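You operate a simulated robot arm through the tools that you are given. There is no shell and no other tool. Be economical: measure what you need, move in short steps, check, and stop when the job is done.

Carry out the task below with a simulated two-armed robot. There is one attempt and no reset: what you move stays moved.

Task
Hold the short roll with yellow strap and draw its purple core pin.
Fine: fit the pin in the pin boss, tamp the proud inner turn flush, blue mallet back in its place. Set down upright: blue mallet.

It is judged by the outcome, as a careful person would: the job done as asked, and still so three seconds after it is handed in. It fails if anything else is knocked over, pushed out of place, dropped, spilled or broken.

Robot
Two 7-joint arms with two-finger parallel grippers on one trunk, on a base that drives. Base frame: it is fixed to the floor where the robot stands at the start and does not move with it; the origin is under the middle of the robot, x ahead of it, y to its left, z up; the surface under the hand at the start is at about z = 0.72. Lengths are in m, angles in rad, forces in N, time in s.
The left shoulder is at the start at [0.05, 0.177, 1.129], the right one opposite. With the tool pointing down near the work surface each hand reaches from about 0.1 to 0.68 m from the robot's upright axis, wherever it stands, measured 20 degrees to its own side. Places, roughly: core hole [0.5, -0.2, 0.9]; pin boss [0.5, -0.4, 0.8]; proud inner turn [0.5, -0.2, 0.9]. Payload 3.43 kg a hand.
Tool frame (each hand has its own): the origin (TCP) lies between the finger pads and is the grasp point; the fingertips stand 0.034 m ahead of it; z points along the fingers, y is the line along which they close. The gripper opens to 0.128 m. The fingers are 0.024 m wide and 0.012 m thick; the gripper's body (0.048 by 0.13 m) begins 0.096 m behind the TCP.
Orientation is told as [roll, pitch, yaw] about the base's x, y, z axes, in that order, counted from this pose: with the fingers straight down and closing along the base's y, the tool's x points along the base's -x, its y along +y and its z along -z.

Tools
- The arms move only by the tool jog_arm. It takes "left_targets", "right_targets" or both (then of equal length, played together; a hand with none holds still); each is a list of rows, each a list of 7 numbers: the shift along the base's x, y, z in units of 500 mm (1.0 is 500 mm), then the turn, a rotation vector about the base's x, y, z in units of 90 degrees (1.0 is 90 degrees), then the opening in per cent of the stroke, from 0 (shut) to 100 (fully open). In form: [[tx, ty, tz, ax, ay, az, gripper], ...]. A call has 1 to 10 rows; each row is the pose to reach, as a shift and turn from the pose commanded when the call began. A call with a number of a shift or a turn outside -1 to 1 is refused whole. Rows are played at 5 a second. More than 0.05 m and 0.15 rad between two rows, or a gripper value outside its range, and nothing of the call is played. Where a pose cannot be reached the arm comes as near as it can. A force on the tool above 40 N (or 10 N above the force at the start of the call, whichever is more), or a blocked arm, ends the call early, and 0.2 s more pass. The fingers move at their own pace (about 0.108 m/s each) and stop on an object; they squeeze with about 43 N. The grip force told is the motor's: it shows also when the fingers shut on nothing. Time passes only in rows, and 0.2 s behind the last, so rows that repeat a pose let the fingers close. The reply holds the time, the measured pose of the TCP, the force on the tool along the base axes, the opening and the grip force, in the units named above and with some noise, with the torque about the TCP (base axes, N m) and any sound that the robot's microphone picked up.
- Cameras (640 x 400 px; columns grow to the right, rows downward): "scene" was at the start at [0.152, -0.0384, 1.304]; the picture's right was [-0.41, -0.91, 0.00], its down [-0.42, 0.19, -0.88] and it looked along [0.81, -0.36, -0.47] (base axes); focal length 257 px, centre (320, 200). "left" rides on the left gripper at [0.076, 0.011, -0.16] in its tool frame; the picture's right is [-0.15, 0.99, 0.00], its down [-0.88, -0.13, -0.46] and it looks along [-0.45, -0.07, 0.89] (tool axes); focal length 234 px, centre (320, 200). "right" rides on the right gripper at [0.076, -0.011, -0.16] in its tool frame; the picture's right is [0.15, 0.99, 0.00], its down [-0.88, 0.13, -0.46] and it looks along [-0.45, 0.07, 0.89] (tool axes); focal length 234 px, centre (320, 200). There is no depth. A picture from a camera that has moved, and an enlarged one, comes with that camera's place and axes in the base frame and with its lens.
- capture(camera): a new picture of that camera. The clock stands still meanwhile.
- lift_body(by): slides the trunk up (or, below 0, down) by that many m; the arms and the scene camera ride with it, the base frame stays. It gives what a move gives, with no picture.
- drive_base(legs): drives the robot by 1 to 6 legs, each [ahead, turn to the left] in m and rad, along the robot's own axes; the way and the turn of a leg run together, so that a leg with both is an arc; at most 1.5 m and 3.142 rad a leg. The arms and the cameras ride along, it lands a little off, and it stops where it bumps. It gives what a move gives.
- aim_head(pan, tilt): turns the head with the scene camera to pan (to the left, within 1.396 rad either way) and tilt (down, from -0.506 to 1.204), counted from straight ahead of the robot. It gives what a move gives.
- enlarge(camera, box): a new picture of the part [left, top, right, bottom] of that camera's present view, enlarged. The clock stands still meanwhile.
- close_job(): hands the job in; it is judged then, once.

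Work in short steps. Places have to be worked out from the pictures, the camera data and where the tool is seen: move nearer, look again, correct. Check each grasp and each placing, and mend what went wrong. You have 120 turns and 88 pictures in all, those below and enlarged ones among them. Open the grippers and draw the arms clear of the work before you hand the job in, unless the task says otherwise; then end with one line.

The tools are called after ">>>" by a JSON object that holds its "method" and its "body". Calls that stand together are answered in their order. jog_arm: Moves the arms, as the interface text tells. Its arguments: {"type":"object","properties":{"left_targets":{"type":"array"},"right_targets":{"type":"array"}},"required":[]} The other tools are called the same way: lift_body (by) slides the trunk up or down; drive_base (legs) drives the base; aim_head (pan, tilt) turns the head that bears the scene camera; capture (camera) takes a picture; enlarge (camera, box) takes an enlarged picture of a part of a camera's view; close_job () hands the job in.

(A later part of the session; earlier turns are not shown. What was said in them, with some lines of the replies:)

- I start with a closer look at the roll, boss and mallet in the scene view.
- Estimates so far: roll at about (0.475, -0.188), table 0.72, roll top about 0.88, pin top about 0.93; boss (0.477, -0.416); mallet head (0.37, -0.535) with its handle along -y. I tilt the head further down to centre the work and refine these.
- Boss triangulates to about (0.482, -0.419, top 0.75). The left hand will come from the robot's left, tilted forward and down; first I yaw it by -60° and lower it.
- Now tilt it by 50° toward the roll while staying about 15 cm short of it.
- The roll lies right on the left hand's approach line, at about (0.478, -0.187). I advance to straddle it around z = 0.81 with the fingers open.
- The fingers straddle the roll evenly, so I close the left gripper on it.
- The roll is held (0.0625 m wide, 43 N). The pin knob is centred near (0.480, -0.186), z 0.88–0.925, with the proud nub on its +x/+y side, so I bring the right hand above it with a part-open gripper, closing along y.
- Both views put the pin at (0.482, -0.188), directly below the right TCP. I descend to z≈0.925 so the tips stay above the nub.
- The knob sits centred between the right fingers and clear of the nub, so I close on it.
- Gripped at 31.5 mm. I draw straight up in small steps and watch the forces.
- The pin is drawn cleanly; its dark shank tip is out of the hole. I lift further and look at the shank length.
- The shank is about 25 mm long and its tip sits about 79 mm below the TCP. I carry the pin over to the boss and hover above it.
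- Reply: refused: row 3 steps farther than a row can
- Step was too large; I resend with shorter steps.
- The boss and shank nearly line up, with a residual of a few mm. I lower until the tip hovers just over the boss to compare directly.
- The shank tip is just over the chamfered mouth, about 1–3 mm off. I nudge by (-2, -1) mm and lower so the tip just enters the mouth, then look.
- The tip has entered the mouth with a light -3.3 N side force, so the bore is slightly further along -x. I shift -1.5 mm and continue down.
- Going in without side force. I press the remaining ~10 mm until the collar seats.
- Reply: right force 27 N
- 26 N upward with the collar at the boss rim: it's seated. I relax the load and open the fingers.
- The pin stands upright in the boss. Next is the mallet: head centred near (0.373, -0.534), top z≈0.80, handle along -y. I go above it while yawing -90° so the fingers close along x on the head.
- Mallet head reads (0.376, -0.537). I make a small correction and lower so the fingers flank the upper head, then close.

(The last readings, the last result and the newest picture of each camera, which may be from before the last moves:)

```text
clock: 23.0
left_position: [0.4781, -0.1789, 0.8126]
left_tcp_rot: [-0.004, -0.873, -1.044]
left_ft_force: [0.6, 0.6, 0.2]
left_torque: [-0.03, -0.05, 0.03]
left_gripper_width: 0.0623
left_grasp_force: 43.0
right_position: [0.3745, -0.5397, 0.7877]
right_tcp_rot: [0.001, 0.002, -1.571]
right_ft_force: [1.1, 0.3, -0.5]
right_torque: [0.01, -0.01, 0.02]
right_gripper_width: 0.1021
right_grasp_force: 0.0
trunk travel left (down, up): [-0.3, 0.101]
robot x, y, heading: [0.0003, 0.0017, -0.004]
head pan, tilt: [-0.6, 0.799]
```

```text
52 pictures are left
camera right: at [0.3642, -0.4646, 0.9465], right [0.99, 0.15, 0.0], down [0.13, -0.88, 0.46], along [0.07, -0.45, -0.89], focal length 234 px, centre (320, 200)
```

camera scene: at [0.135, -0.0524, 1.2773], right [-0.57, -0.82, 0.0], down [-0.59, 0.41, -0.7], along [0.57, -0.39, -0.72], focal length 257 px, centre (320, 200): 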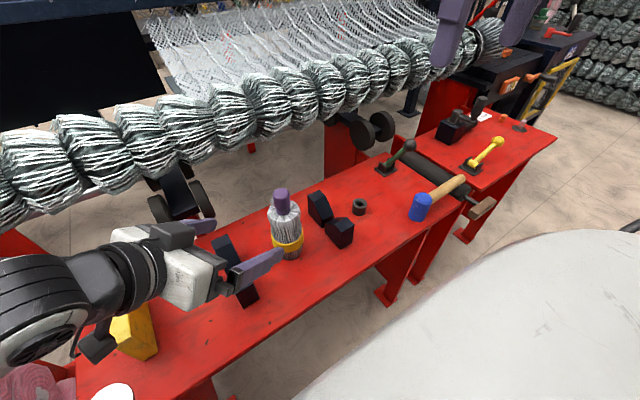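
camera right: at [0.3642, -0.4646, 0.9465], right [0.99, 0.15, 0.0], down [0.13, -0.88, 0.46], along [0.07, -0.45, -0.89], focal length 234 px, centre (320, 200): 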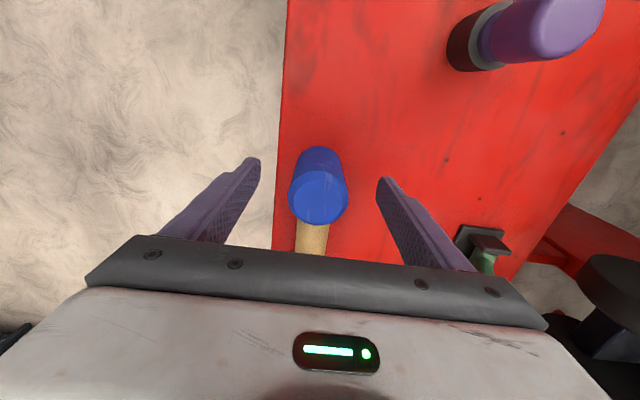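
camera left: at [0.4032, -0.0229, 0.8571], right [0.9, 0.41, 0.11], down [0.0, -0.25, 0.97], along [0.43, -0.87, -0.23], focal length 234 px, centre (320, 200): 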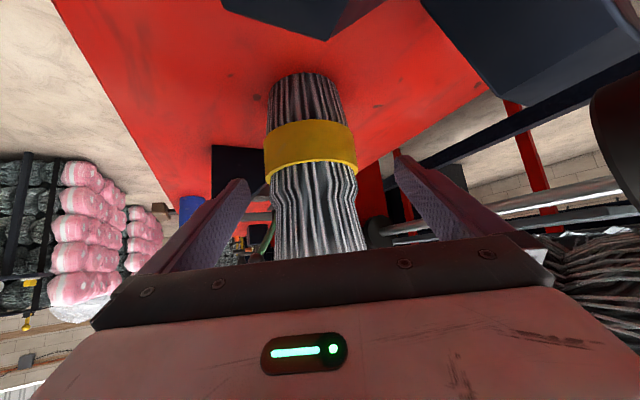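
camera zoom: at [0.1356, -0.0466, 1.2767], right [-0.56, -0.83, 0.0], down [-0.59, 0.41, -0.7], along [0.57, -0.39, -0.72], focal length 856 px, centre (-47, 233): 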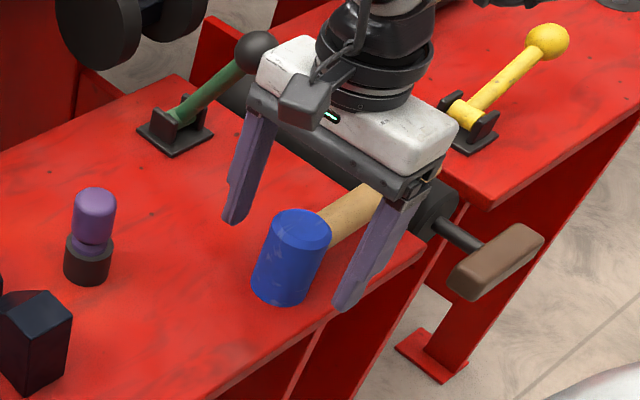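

The head top is nearer z=0.79 with centre (0.3755, -0.541), well centred. I lower 12 mm more for a fuller grip and close.

>>> {"method": "jog_arm", "body": {"right_targets": [[0.002, -0.002, -0.024, 0, 0, 0, 80], [0.002, -0.002, -0.024, 0, 0, 0, 50], [0.002, -0.002, -0.024, 0, 0, 0, 0], [0.002, -0.002, -0.024, 0, 0, 0, 0], [0.002, -0.002, -0.024, 0, 0, 0, 0]]}}

>>> {"method": "capture", "body": {"camera": "right"}}

```text
clock: 24.2
left_position: [0.4789, -0.1786, 0.8129]
left_tcp_rot: [-0.003, -0.873, -1.043]
left_ft_force: [0.7, 0.9, 0.0]
left_torque: [0.0, 0.07, -0.02]
left_gripper_width: 0.0626
left_grasp_force: 43.2
right_position: [0.3768, -0.5399, 0.7756]
right_tcp_rot: [0.0, 0.0, -1.57]
right_ft_force: [1.2, -0.8, -0.9]
right_torque: [0.05, 0.02, 0.01]
right_gripper_width: 0.0436
right_grasp_force: 42.7
trunk travel left (down, up): [-0.3, 0.101]
robot x, y, heading: [0.0, 0.0001, -0.003]
head pan, tilt: [-0.6, 0.799]
```

```text
51 pictures are left
camera right: at [0.3653, -0.465, 0.9347], right [0.99, 0.15, 0.0], down [0.13, -0.88, 0.46], along [0.07, -0.45, -0.89], focal length 234 px, centre (320, 200)
```

right: 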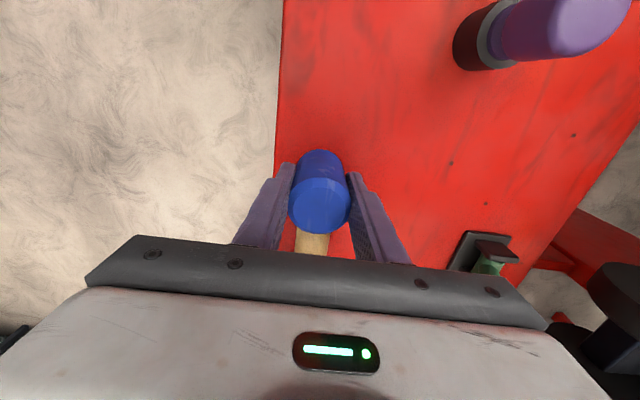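

Mallet gripped (43.6 mm); its home pose is TCP (0.3768, -0.5399, 0.7756). I lift it straight up and check it stays level.

>>> {"method": "jog_arm", "body": {"right_targets": [[0, 0, 0.04, 0, 0, 0, 0], [0, 0, 0.12, 0, 0, 0, 0], [0, 0, 0.2, 0, 0, 0, 0], [0, 0, 0.28, 0, 0, 0, 0], [0, 0, 0.36, 0, 0, 0, 0], [0, 0, 0.44, 0, 0, 0, 0]]}}

>>> {"method": "capture", "body": {"camera": "scene"}}

```text
clock: 25.6
left_position: [0.4792, -0.1783, 0.8127]
left_tcp_rot: [-0.004, -0.873, -1.043]
left_ft_force: [-0.6, 0.6, 0.0]
left_torque: [-0.02, 0.09, -0.03]
left_gripper_width: 0.0628
left_grasp_force: 42.9
right_position: [0.3778, -0.5387, 0.9944]
right_tcp_rot: [0.0, 0.0, -1.571]
right_ft_force: [0.5, 0.2, -3.9]
right_torque: [0.03, 0.04, 0.02]
right_gripper_width: 0.0436
right_grasp_force: 43.4
trunk travel left (down, up): [-0.3, 0.101]
robot x, y, heading: [0.0017, -0.0028, -0.0]
head pan, tilt: [-0.6, 0.799]
```

```text
50 pictures are left
camera scene: at [0.1355, -0.0465, 1.2767], right [-0.56, -0.83, 0.0], down [-0.59, 0.41, -0.7], along [0.58, -0.39, -0.72], focal length 257 px, centre (320, 200)
```

scene: 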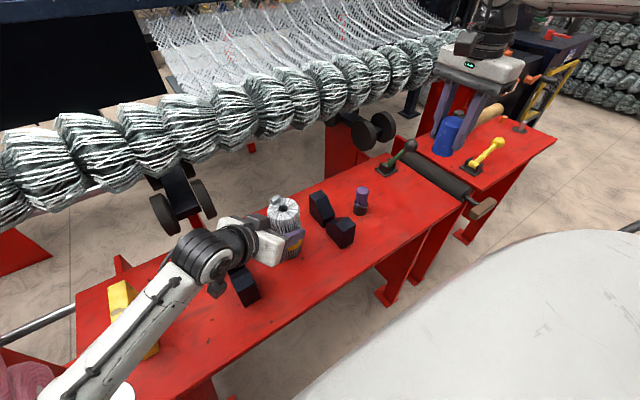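

Held level. I carry it at this height to above the roll.

>>> {"method": "jog_arm", "body": {"right_targets": [[0.026, 0.078, 0.01, 0, 0, 0, 0], [0.052, 0.156, 0.02, 0, 0, 0, 0], [0.078, 0.234, 0.03, 0, 0, 0, 0], [0.104, 0.312, 0.03, 0, 0, 0, 0], [0.13, 0.39, 0.03, 0, 0, 0, 0], [0.156, 0.468, 0.03, 0, 0, 0, 0], [0.182, 0.546, 0.02, 0, 0, 0, 0], [0.208, 0.624, 0.01, 0, 0, 0, 0], [0.234, 0.7, 0, 0, 0, 0, 0]]}}

>>> {"method": "enlarge", "body": {"camera": "scene", "box": [210, 120, 370, 260]}}

>>> {"method": "capture", "body": {"camera": "left"}}

```text
clock: 27.6
left_position: [0.4787, -0.177, 0.8121]
left_tcp_rot: [-0.004, -0.873, -1.042]
left_ft_force: [1.2, -1.5, -0.4]
left_torque: [-0.1, -0.06, 0.02]
left_gripper_width: 0.0624
left_grasp_force: 42.9
right_position: [0.4955, -0.1889, 0.9943]
right_tcp_rot: [0.001, -0.003, -1.572]
right_ft_force: [-0.4, 0.4, -3.9]
right_torque: [0.0, 0.01, 0.02]
right_gripper_width: 0.0434
right_grasp_force: 42.9
trunk travel left (down, up): [-0.3, 0.101]
robot x, y, heading: [0.0002, 0.0018, 0.002]
head pan, tilt: [-0.6, 0.799]
```

```text
2.86 times, centred on (290, 190) of scene
camera zoom: at [0.136, -0.0464, 1.2767], right [-0.56, -0.83, 0.0], down [-0.59, 0.41, -0.7], along [0.57, -0.39, -0.72], focal length 734 px, centre (406, 229)
```

zoom: 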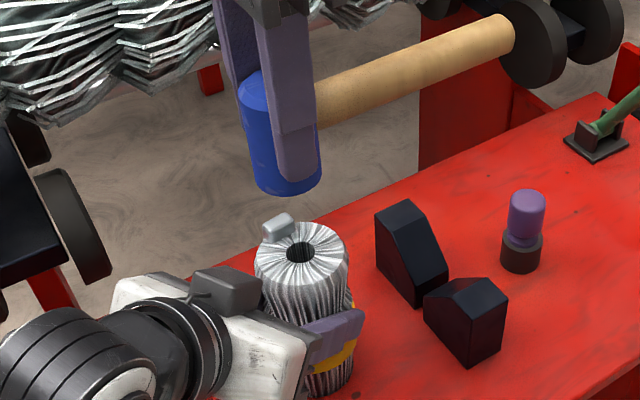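

```text
48 pictures are left
camera left: at [0.4035, -0.0225, 0.8571], right [0.9, 0.41, 0.11], down [0.0, -0.25, 0.97], along [0.43, -0.87, -0.23], focal length 234 px, centre (320, 200)
```

left: 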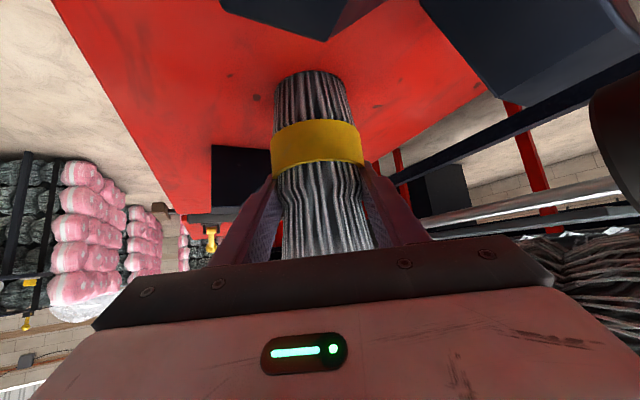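

The nub is at about (0.505, -0.186), inside the mallet's face footprint; I shift (+6, +3) mm to centre better and lower to just above it.

>>> {"method": "jog_arm", "body": {"right_targets": [[0.012, 0.006, -0.03, 0, 0, 0, 0], [0.012, 0.006, -0.06, 0, 0, 0, 0], [0.012, 0.006, -0.078, 0, 0, 0, 0]]}}

>>> {"method": "enlarge", "body": {"camera": "scene", "box": [230, 150, 350, 250]}}

```text
clock: 28.4
left_position: [0.4792, -0.1788, 0.8137]
left_tcp_rot: [-0.004, -0.874, -1.045]
left_ft_force: [0.3, 0.1, -0.1]
left_torque: [-0.14, 0.01, -0.03]
left_gripper_width: 0.0625
left_grasp_force: 43.0
right_position: [0.4996, -0.1859, 0.9547]
right_tcp_rot: [-0.001, 0.001, -1.571]
right_ft_force: [0.0, 0.0, -3.9]
right_torque: [0.03, -0.02, -0.02]
right_gripper_width: 0.0435
right_grasp_force: 43.5
trunk travel left (down, up): [-0.3, 0.101]
robot x, y, heading: [-0.0002, -0.0005, -0.005]
head pan, tilt: [-0.6, 0.799]
```

```text
4.00 times, centred on (290, 200) of scene
camera zoom: at [0.1357, -0.0466, 1.2767], right [-0.56, -0.83, 0.0], down [-0.59, 0.41, -0.7], along [0.57, -0.39, -0.72], focal length 1028 px, centre (440, 200)
```

zoom: 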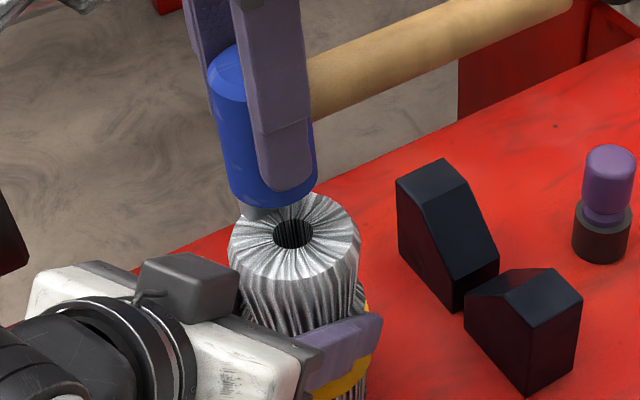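

The face is right over the nub, slightly right of it in view. I shift (+2, +3) mm and press down gently until it meets resistance.

>>> {"method": "jog_arm", "body": {"right_targets": [[0.004, 0.006, -0.006, 0, 0, 0, 0], [0.004, 0.006, -0.014, 0, 0, 0, 0], [0.004, 0.006, -0.022, 0, 0, 0, 0], [0.004, 0.006, -0.03, 0, 0, 0, 0]]}}

>>> {"method": "enlarge", "body": {"camera": "scene", "box": [230, 150, 350, 250]}}

```text
clock: 29.4
left_position: [0.479, -0.1789, 0.8124]
left_tcp_rot: [-0.006, -0.872, -1.043]
left_ft_force: [-0.3, 0.3, 0.5]
left_torque: [-0.15, 0.04, 0.01]
left_gripper_width: 0.0625
left_grasp_force: 42.6
right_position: [0.5005, -0.181, 0.9397]
right_tcp_rot: [0.0, 0.001, -1.57]
right_ft_force: [0.5, 0.2, -4.0]
right_torque: [0.05, 0.0, 0.01]
right_gripper_width: 0.0436
right_grasp_force: 43.0
trunk travel left (down, up): [-0.3, 0.101]
robot x, y, heading: [0.0009, 0.0013, 0.001]
head pan, tilt: [-0.6, 0.799]
```

```text
4.00 times, centred on (290, 200) of scene
camera zoom: at [0.1357, -0.0466, 1.2767], right [-0.56, -0.83, 0.0], down [-0.59, 0.41, -0.7], along [0.57, -0.39, -0.72], focal length 1028 px, centre (440, 200)
```

zoom: 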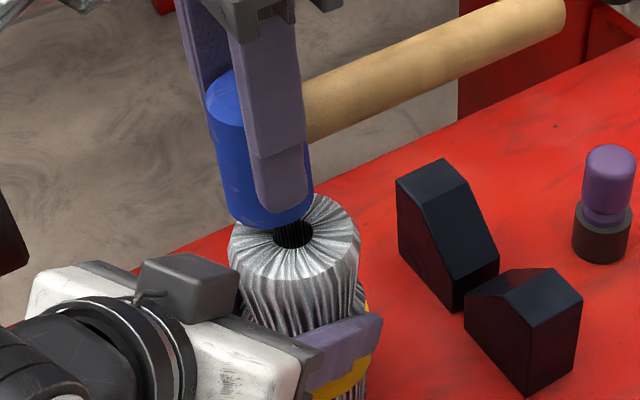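

Still no contact force at z=0.940. I keep pressing down in small steps.

>>> {"method": "jog_arm", "body": {"right_targets": [[0, 0, -0.008, 0, 0, 0, 0], [0, 0, -0.014, 0, 0, 0, 0], [0, 0, -0.02, 0, 0, 0, 0], [0, 0, -0.026, 0, 0, 0, 0]]}}

```text
clock: 30.4
left_position: [0.4792, -0.1773, 0.8121]
left_tcp_rot: [-0.002, -0.871, -1.043]
left_ft_force: [10.7, -4.8, -7.3]
left_torque: [-1.28, 0.29, 0.09]
left_gripper_width: 0.0625
left_grasp_force: 42.7
right_position: [0.5024, -0.1816, 0.9305]
right_tcp_rot: [0.005, 0.0, -1.571]
right_ft_force: [-6.0, -0.5, 25.8]
right_torque: [0.0, 0.08, -0.02]
right_gripper_width: 0.0433
right_grasp_force: 43.6
trunk travel left (down, up): [-0.3, 0.101]
robot x, y, heading: [-0.0, 0.0004, 0.0]
head pan, tilt: [-0.6, 0.799]
```

Contact: about 30 N down at z=0.9305. I look to see whether the nub has gone flush.

>>> {"method": "enlarge", "body": {"camera": "scene", "box": [250, 170, 330, 230]}}

```text
6.67 times, centred on (290, 200) of scene
camera zoom: at [0.1345, -0.0464, 1.277], right [-0.56, -0.83, 0.0], down [-0.59, 0.4, -0.7], along [0.58, -0.39, -0.72], focal length 1713 px, centre (520, 200)
```

zoom: 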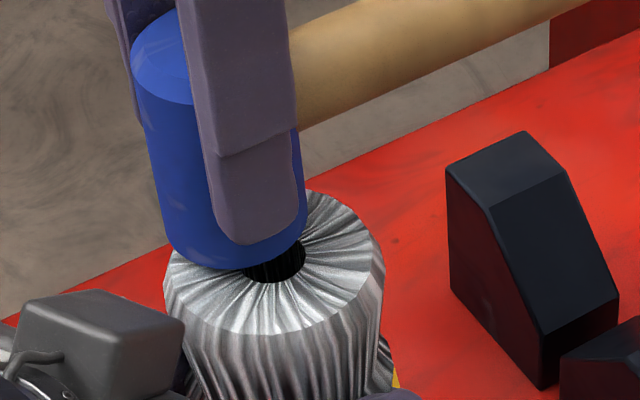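

The face hides it, so I raise the mallet 6 cm and check the nub.

>>> {"method": "jog_arm", "body": {"right_targets": [[0, 0, 0.03, 0, 0, 0, 0], [0, 0, 0.09, 0, 0, 0, 0], [0, 0, 0.14, 0, 0, 0, 0]]}}

>>> {"method": "enlarge", "body": {"camera": "scene", "box": [250, 170, 330, 230]}}

```text
clock: 31.2
left_position: [0.4793, -0.1782, 0.8121]
left_tcp_rot: [-0.005, -0.871, -1.043]
left_ft_force: [-1.2, 0.6, -0.1]
left_torque: [0.01, 0.05, 0.0]
left_gripper_width: 0.0625
left_grasp_force: 43.1
right_position: [0.5011, -0.1841, 0.9974]
right_tcp_rot: [-0.003, 0.0, -1.571]
right_ft_force: [-0.2, 0.2, -3.0]
right_torque: [0.06, 0.01, -0.01]
right_gripper_width: 0.0434
right_grasp_force: 43.0
trunk travel left (down, up): [-0.3, 0.101]
robot x, y, heading: [-0.0007, -0.0031, -0.0]
head pan, tilt: [-0.6, 0.799]
```

```text
6.67 times, centred on (290, 200) of scene
camera zoom: at [0.1357, -0.0466, 1.2766], right [-0.56, -0.83, 0.0], down [-0.59, 0.41, -0.7], along [0.57, -0.39, -0.72], focal length 1713 px, centre (520, 200)
```

zoom: 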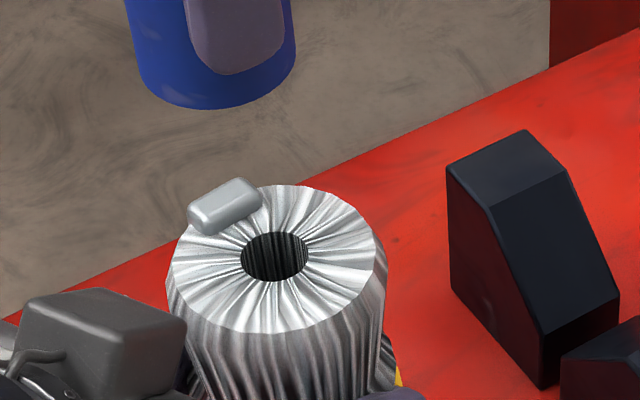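

The nub is lower but still proud. A tamping blow should drive it further, so I make a brisk strike from 7 cm up and then rise again.

>>> {"method": "jog_arm", "body": {"right_targets": [[0, 0, -0.06, 0, 0, 0, 0], [0, 0, -0.15, 0, 0, 0, 0], [0, 0, -0.15, 0, 0, 0, 0]]}}

>>> {"method": "jog_arm", "body": {"right_targets": [[0, 0, 0.07, 0, 0, 0, 0], [0, 0, 0.13, 0, 0, 0, 0]]}}

>>> {"method": "enlarge", "body": {"camera": "scene", "box": [250, 170, 330, 230]}}

```text
clock: 32.0
left_position: [0.4794, -0.1781, 0.8117]
left_tcp_rot: [-0.004, -0.871, -1.042]
left_ft_force: [5.2, -0.3, -2.8]
left_torque: [-0.59, 0.25, -0.09]
left_gripper_width: 0.0627
left_grasp_force: 42.8
right_position: [0.5019, -0.184, 0.9245]
right_tcp_rot: [0.0, 0.0, -1.569]
right_ft_force: [-6.0, -1.6, 6.7]
right_torque: [0.14, 0.41, 0.11]
right_gripper_width: 0.0438
right_grasp_force: 43.0
trunk travel left (down, up): [-0.3, 0.101]
robot x, y, heading: [-0.0027, -0.0005, -0.001]
head pan, tilt: [-0.6, 0.799]
```

```text
clock: 32.6
left_position: [0.4789, -0.1782, 0.813]
left_tcp_rot: [-0.005, -0.871, -1.045]
left_ft_force: [-1.0, 0.6, -0.2]
left_torque: [-0.02, 0.03, -0.02]
left_gripper_width: 0.0624
left_grasp_force: 42.4
right_position: [0.5037, -0.1847, 0.988]
right_tcp_rot: [-0.001, 0.0, -1.569]
right_ft_force: [-0.2, 0.5, -3.6]
right_torque: [0.04, -0.01, -0.04]
right_gripper_width: 0.0435
right_grasp_force: 43.1
trunk travel left (down, up): [-0.3, 0.101]
robot x, y, heading: [0.0002, 0.0012, -0.0]
head pan, tilt: [-0.6, 0.799]
```

```text
6.67 times, centred on (290, 200) of scene
camera zoom: at [0.1358, -0.0466, 1.2766], right [-0.56, -0.83, 0.0], down [-0.59, 0.41, -0.7], along [0.57, -0.39, -0.72], focal length 1713 px, centre (520, 200)
```

zoom: 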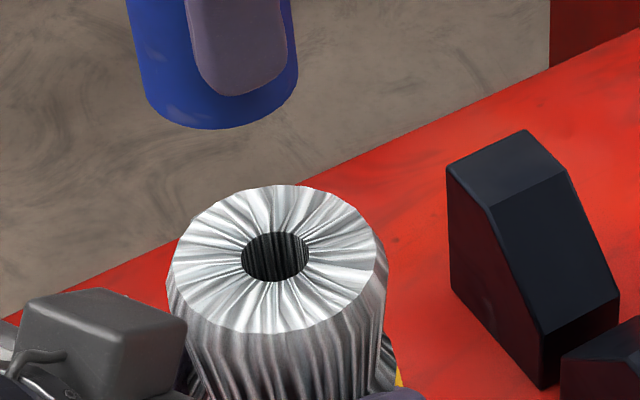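

The inner turn is now flush. I carry the mallet back over its place.

>>> {"method": "jog_arm", "body": {"right_targets": [[0, 0, 0.03, 0, 0, 0, 0], [-0.03, -0.08, 0.04, 0, 0, 0, 0], [-0.06, -0.165, 0.04, 0, 0, 0, 0], [-0.09, -0.25, 0.04, 0, 0, 0, 0], [-0.12, -0.335, 0.04, 0, 0, 0, 0], [-0.15, -0.42, 0.03, 0, 0, 0, 0], [-0.18, -0.505, 0.02, 0, 0, 0, 0], [-0.21, -0.59, 0.01, 0, 0, 0, 0], [-0.235, -0.66, 0, 0, 0, 0, 0], [-0.253, -0.71, -0.05, 0, 0, 0, 0]]}}

>>> {"method": "enlarge", "body": {"camera": "scene", "box": [350, 90, 510, 230]}}

```text
clock: 34.8
left_position: [0.4787, -0.1782, 0.812]
left_tcp_rot: [-0.003, -0.871, -1.043]
left_ft_force: [0.1, 0.2, 0.9]
left_torque: [0.02, 0.06, 0.01]
left_gripper_width: 0.0627
left_grasp_force: 43.2
right_position: [0.3738, -0.5388, 0.9604]
right_tcp_rot: [0.0, 0.0, -1.571]
right_ft_force: [0.2, 0.2, -3.7]
right_torque: [0.04, -0.01, -0.01]
right_gripper_width: 0.0436
right_grasp_force: 43.0
trunk travel left (down, up): [-0.3, 0.101]
robot x, y, heading: [-0.0018, -0.0011, -0.005]
head pan, tilt: [-0.6, 0.799]
```

```text
2.86 times, centred on (430, 160) of scene
camera zoom: at [0.1358, -0.0473, 1.2766], right [-0.56, -0.83, 0.0], down [-0.59, 0.41, -0.7], along [0.57, -0.39, -0.72], focal length 734 px, centre (6, 314)
```

zoom: 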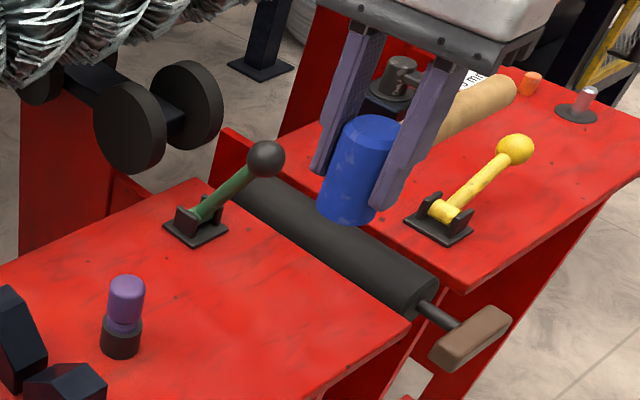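

Level over its place; I correct (+2.5, -1) mm and lower to a few mm above the table.

>>> {"method": "jog_arm", "body": {"right_targets": [[0.005, -0.002, -0.08, 0, 0, 0, 0], [0.005, -0.002, -0.16, 0, 0, 0, 0], [0.005, -0.002, -0.24, 0, 0, 0, 0], [0.005, -0.002, -0.31, 0, 0, 0, 0], [0.005, -0.002, -0.352, 0, 0, 0, 0]]}}

```text
clock: 36.0
left_position: [0.4791, -0.1786, 0.8128]
left_tcp_rot: [-0.004, -0.871, -1.043]
left_ft_force: [-0.7, 0.3, 0.1]
left_torque: [0.01, 0.03, 0.01]
left_gripper_width: 0.0625
left_grasp_force: 44.0
right_position: [0.3782, -0.5386, 0.7862]
right_tcp_rot: [-0.001, 0.0, -1.571]
right_ft_force: [-0.3, 0.2, -3.3]
right_torque: [0.03, -0.02, 0.02]
right_gripper_width: 0.0436
right_grasp_force: 42.8
trunk travel left (down, up): [-0.3, 0.101]
robot x, y, heading: [0.0001, 0.0036, -0.003]
head pan, tilt: [-0.6, 0.799]
```

I lower in 1.5 mm steps until the weight comes off.

>>> {"method": "jog_arm", "body": {"right_targets": [[-0.002, -0.003, -0.01, 0, 0, 0, 0], [-0.002, -0.003, -0.016, 0, 0, 0, 0], [-0.002, -0.003, -0.02, 0, 0, 0, 0]]}}

```text
clock: 36.8
left_position: [0.4783, -0.1782, 0.8115]
left_tcp_rot: [-0.004, -0.87, -1.044]
left_ft_force: [0.0, 0.1, 0.4]
left_torque: [0.03, 0.02, -0.01]
left_gripper_width: 0.0625
left_grasp_force: 43.1
right_position: [0.3771, -0.5407, 0.7773]
right_tcp_rot: [-0.001, 0.002, -1.568]
right_ft_force: [0.2, 1.3, -3.5]
right_torque: [0.08, -0.01, 0.03]
right_gripper_width: 0.0438
right_grasp_force: 43.3
trunk travel left (down, up): [-0.3, 0.101]
robot x, y, heading: [-0.0037, -0.0013, 0.004]
head pan, tilt: [-0.6, 0.799]
```

>>> {"method": "jog_arm", "body": {"right_targets": [[0, 0, -0.003, 0, 0, 0, 0], [0, 0, -0.006, 0, 0, 0, 0]]}}

```text
clock: 37.4
left_position: [0.4789, -0.1775, 0.8122]
left_tcp_rot: [-0.004, -0.871, -1.044]
left_ft_force: [-0.4, 0.3, -0.8]
left_torque: [0.02, 0.04, 0.0]
left_gripper_width: 0.0625
left_grasp_force: 42.5
right_position: [0.3764, -0.5393, 0.7748]
right_tcp_rot: [0.002, 0.0, -1.571]
right_ft_force: [-0.1, 0.6, -2.1]
right_torque: [0.06, 0.0, 0.01]
right_gripper_width: 0.0433
right_grasp_force: 43.3
trunk travel left (down, up): [-0.3, 0.101]
robot x, y, heading: [-0.0012, 0.0012, -0.004]
head pan, tilt: [-0.6, 0.799]
```

The weight is just starting to come off (-2.1 N), so one more millimetre and then I release, staying still while the fingers open.

>>> {"method": "jog_arm", "body": {"right_targets": [[0, 0, -0.003, 0, 0, 0, 0], [0, 0, -0.003, 0, 0, 0, 0]]}}

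>>> {"method": "jog_arm", "body": {"right_targets": [[0, 0, 0, 0, 0, 0, 50], [0, 0, 0, 0, 0, 0, 75], [0, 0, 0, 0, 0, 0, 75], [0, 0, 0.06, 0, 0, 0, 75], [0, 0, 0.14, 0, 0, 0, 75], [0, 0, 0.22, 0, 0, 0, 75], [0, 0, 0.3, 0, 0, 0, 75]]}}

>>> {"method": "enlarge", "body": {"camera": "scene", "box": [350, 110, 510, 250]}}

```text
clock: 38.0
left_position: [0.4774, -0.1772, 0.8143]
left_tcp_rot: [-0.004, -0.873, -1.044]
left_ft_force: [-0.8, -0.6, 0.0]
left_torque: [0.03, 0.08, 0.04]
left_gripper_width: 0.0627
left_grasp_force: 43.8
right_position: [0.3767, -0.5398, 0.7752]
right_tcp_rot: [0.003, -0.002, -1.571]
right_ft_force: [-5.3, -4.2, 13.4]
right_torque: [0.12, 0.41, 0.11]
right_gripper_width: 0.0435
right_grasp_force: 43.3
trunk travel left (down, up): [-0.3, 0.101]
robot x, y, heading: [0.0022, -0.001, -0.003]
head pan, tilt: [-0.6, 0.799]
```

```text
clock: 39.6
left_position: [0.4796, -0.1773, 0.814]
left_tcp_rot: [-0.003, -0.873, -1.043]
left_ft_force: [0.2, -0.3, 0.3]
left_torque: [0.05, 0.05, -0.03]
left_gripper_width: 0.0623
left_grasp_force: 42.8
right_position: [0.375, -0.5395, 0.922]
right_tcp_rot: [-0.001, 0.0, -1.571]
right_ft_force: [-0.1, 0.6, -0.2]
right_torque: [-0.01, 0.0, 0.02]
right_gripper_width: 0.0961
right_grasp_force: 0.0
trunk travel left (down, up): [-0.3, 0.101]
robot x, y, heading: [-0.0008, -0.0031, 0.002]
head pan, tilt: [-0.6, 0.799]
```

```text
2.86 times, centred on (430, 180) of scene
camera zoom: at [0.1355, -0.0463, 1.2767], right [-0.56, -0.83, 0.0], down [-0.59, 0.4, -0.7], along [0.58, -0.39, -0.72], focal length 734 px, centre (6, 257)
```

zoom: 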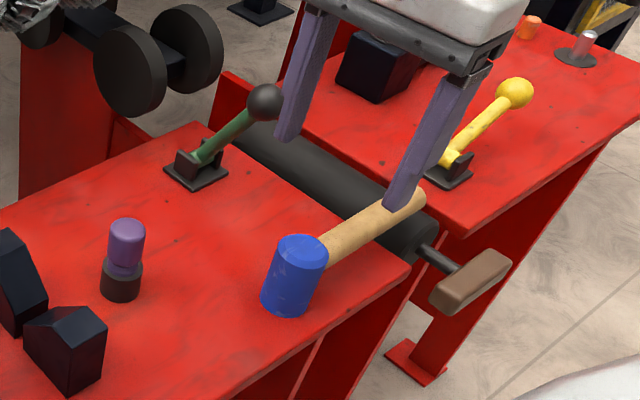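

The mallet stands in its original place. Now I open the left hand and draw it straight back out, while the right hand rises clear.

>>> {"method": "jog_arm", "body": {"left_targets": [[0, 0, 0, 0, 0, 0, 60], [0, 0, 0, 0, 0, 0, 80], [0, 0, 0, 0, 0, 0, 100], [0, 0, 0, 0, 0, 0, 100], [-0.023, 0.039, 0.04, 0, 0, 0, 100], [-0.045, 0.078, 0.08, 0, 0, 0, 100], [-0.068, 0.117, 0.12, 0, 0, 0, 100], [-0.09, 0.156, 0.16, 0, 0, 0, 100], [-0.113, 0.195, 0.2, 0, 0, 0, 100], [-0.136, 0.234, 0.25, 0, 0, 0, 100]], "right_targets": [[0, 0, 0.05, 0, 0, 0, 75], [0, 0, 0.1, 0, 0, 0, 75], [0, 0, 0.15, 0, 0, 0, 75], [0, 0, 0.2, 0, 0, 0, 75], [0, 0, 0.25, 0, 0, 0, 75], [0, 0, 0.3, 0, 0, 0, 75], [0, 0, 0.35, 0, 0, 0, 75], [0, 0, 0.4, 0, 0, 0, 75], [0, 0, 0.42, 0, 0, 0, 75], [0, 0, 0.42, 0, 0, 0, 75]]}}

>>> {"method": "capture", "body": {"camera": "scene"}}

>>> {"method": "enlarge", "body": {"camera": "scene", "box": [230, 160, 390, 270]}}

>>> {"method": "capture", "body": {"camera": "left"}}

```text
clock: 41.8
left_position: [0.4099, -0.0607, 0.939]
left_tcp_rot: [-0.005, -0.873, -1.043]
left_ft_force: [0.0, 0.1, 0.4]
left_torque: [0.0, -0.01, -0.01]
left_gripper_width: 0.1281
left_grasp_force: 0.1
right_position: [0.3767, -0.5378, 1.1332]
right_tcp_rot: [0.001, -0.002, -1.571]
right_ft_force: [0.3, -0.1, 0.9]
right_torque: [-0.01, 0.0, 0.01]
right_gripper_width: 0.096
right_grasp_force: 0.0
trunk travel left (down, up): [-0.3, 0.101]
robot x, y, heading: [0.0024, -0.0004, -0.0]
head pan, tilt: [-0.6, 0.799]
```

```text
40 pictures are left
camera scene: at [0.1352, -0.0463, 1.2768], right [-0.56, -0.83, 0.0], down [-0.59, 0.4, -0.7], along [0.58, -0.39, -0.72], focal length 257 px, centre (320, 200)
```

scene: 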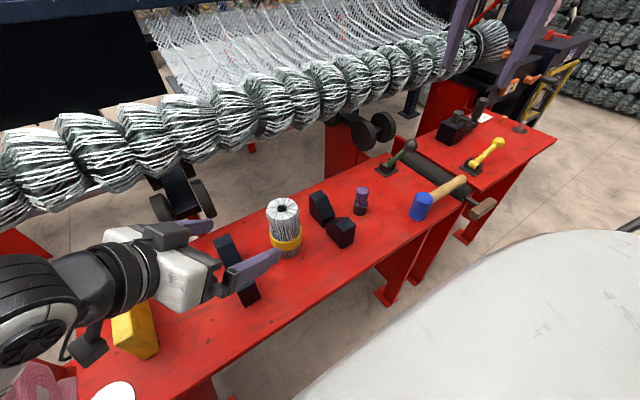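

```text
3.64 times, centred on (310, 215) of scene
camera zoom: at [0.1352, -0.0463, 1.2768], right [-0.56, -0.83, 0.0], down [-0.59, 0.4, -0.7], along [0.58, -0.39, -0.72], focal length 934 px, centre (356, 146)
```

zoom: 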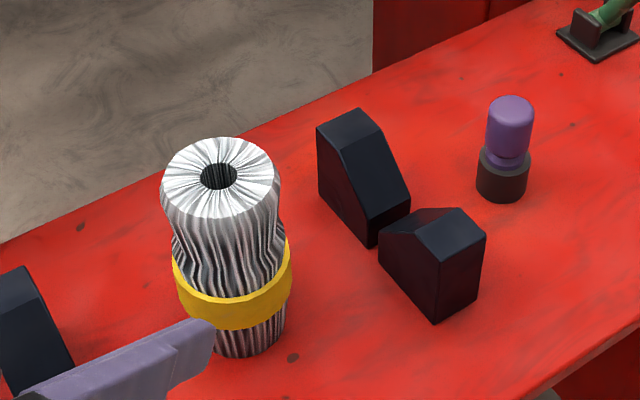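

```text
38 pictures are left
camera left: at [0.3339, 0.0951, 0.9833], right [0.9, 0.41, 0.11], down [0.0, -0.25, 0.97], along [0.43, -0.87, -0.23], focal length 234 px, centre (320, 200)
```

left: 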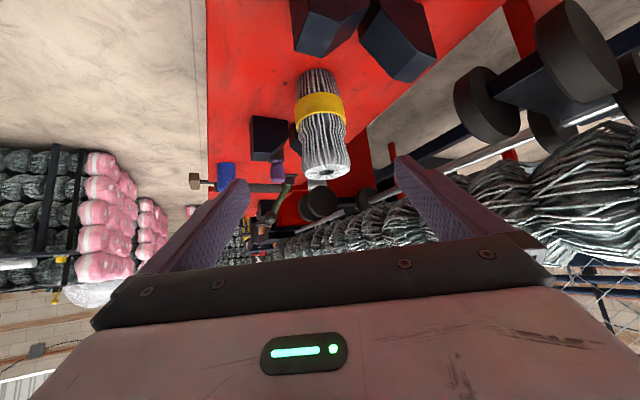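

Everything stands as asked: roll upright and flush, pin in the boss, mallet upright. I draw the left arm a little further clear.

>>> {"method": "jog_arm", "body": {"left_targets": [[-0.02, 0.05, 0.06, 0, 0, 0, 100], [-0.04, 0.1, 0.12, 0, 0, 0, 100], [-0.06, 0.14, 0.18, 0, 0, 0, 100], [-0.06, 0.14, 0.24, 0, 0, 0, 100], [-0.06, 0.14, 0.24, 0, 0, 0, 100]]}}

>>> {"method": "enlarge", "body": {"camera": "scene", "box": [220, 130, 500, 300]}}

```text
clock: 43.0
left_position: [0.3816, 0.0051, 1.0581]
left_tcp_rot: [-0.003, -0.87, -1.045]
left_ft_force: [0.6, -0.8, 0.6]
left_torque: [0.0, 0.02, 0.01]
left_gripper_width: 0.1281
left_grasp_force: 0.0
right_position: [0.3762, -0.5403, 1.1319]
right_tcp_rot: [0.001, 0.0, -1.573]
right_ft_force: [-0.5, -0.2, -0.9]
right_torque: [0.03, 0.0, -0.04]
right_gripper_width: 0.0961
right_grasp_force: 0.0
trunk travel left (down, up): [-0.3, 0.101]
robot x, y, heading: [-0.0023, 0.0007, 0.007]
head pan, tilt: [-0.6, 0.799]
```

```text
2.29 times, centred on (360, 215) of scene
camera zoom: at [0.1356, -0.0448, 1.2766], right [-0.56, -0.83, 0.0], down [-0.59, 0.4, -0.7], along [0.58, -0.39, -0.72], focal length 587 px, centre (229, 166)
```

zoom: 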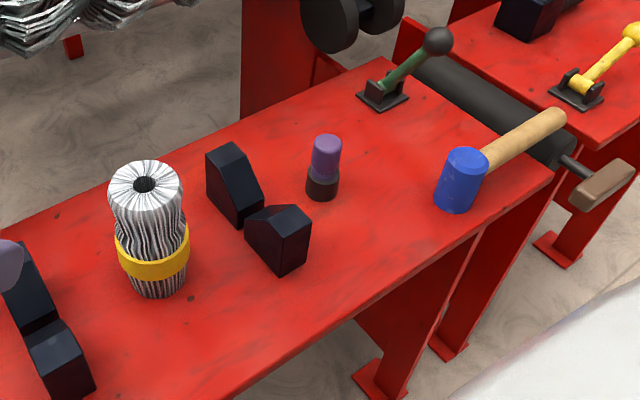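

All is in place and the arms are clear, so I hand the job in.

>>> {"method": "close_job", "body": {}}

```text
The job is handed in.
```

The purple core pin is drawn and seated in the pin boss, the proud inner turn is tamped flush, and the blue mallet is back upright in its place. The roll shifted about 5 mm when I gripped it; it stands upright and nothing else moved in the final pictures.
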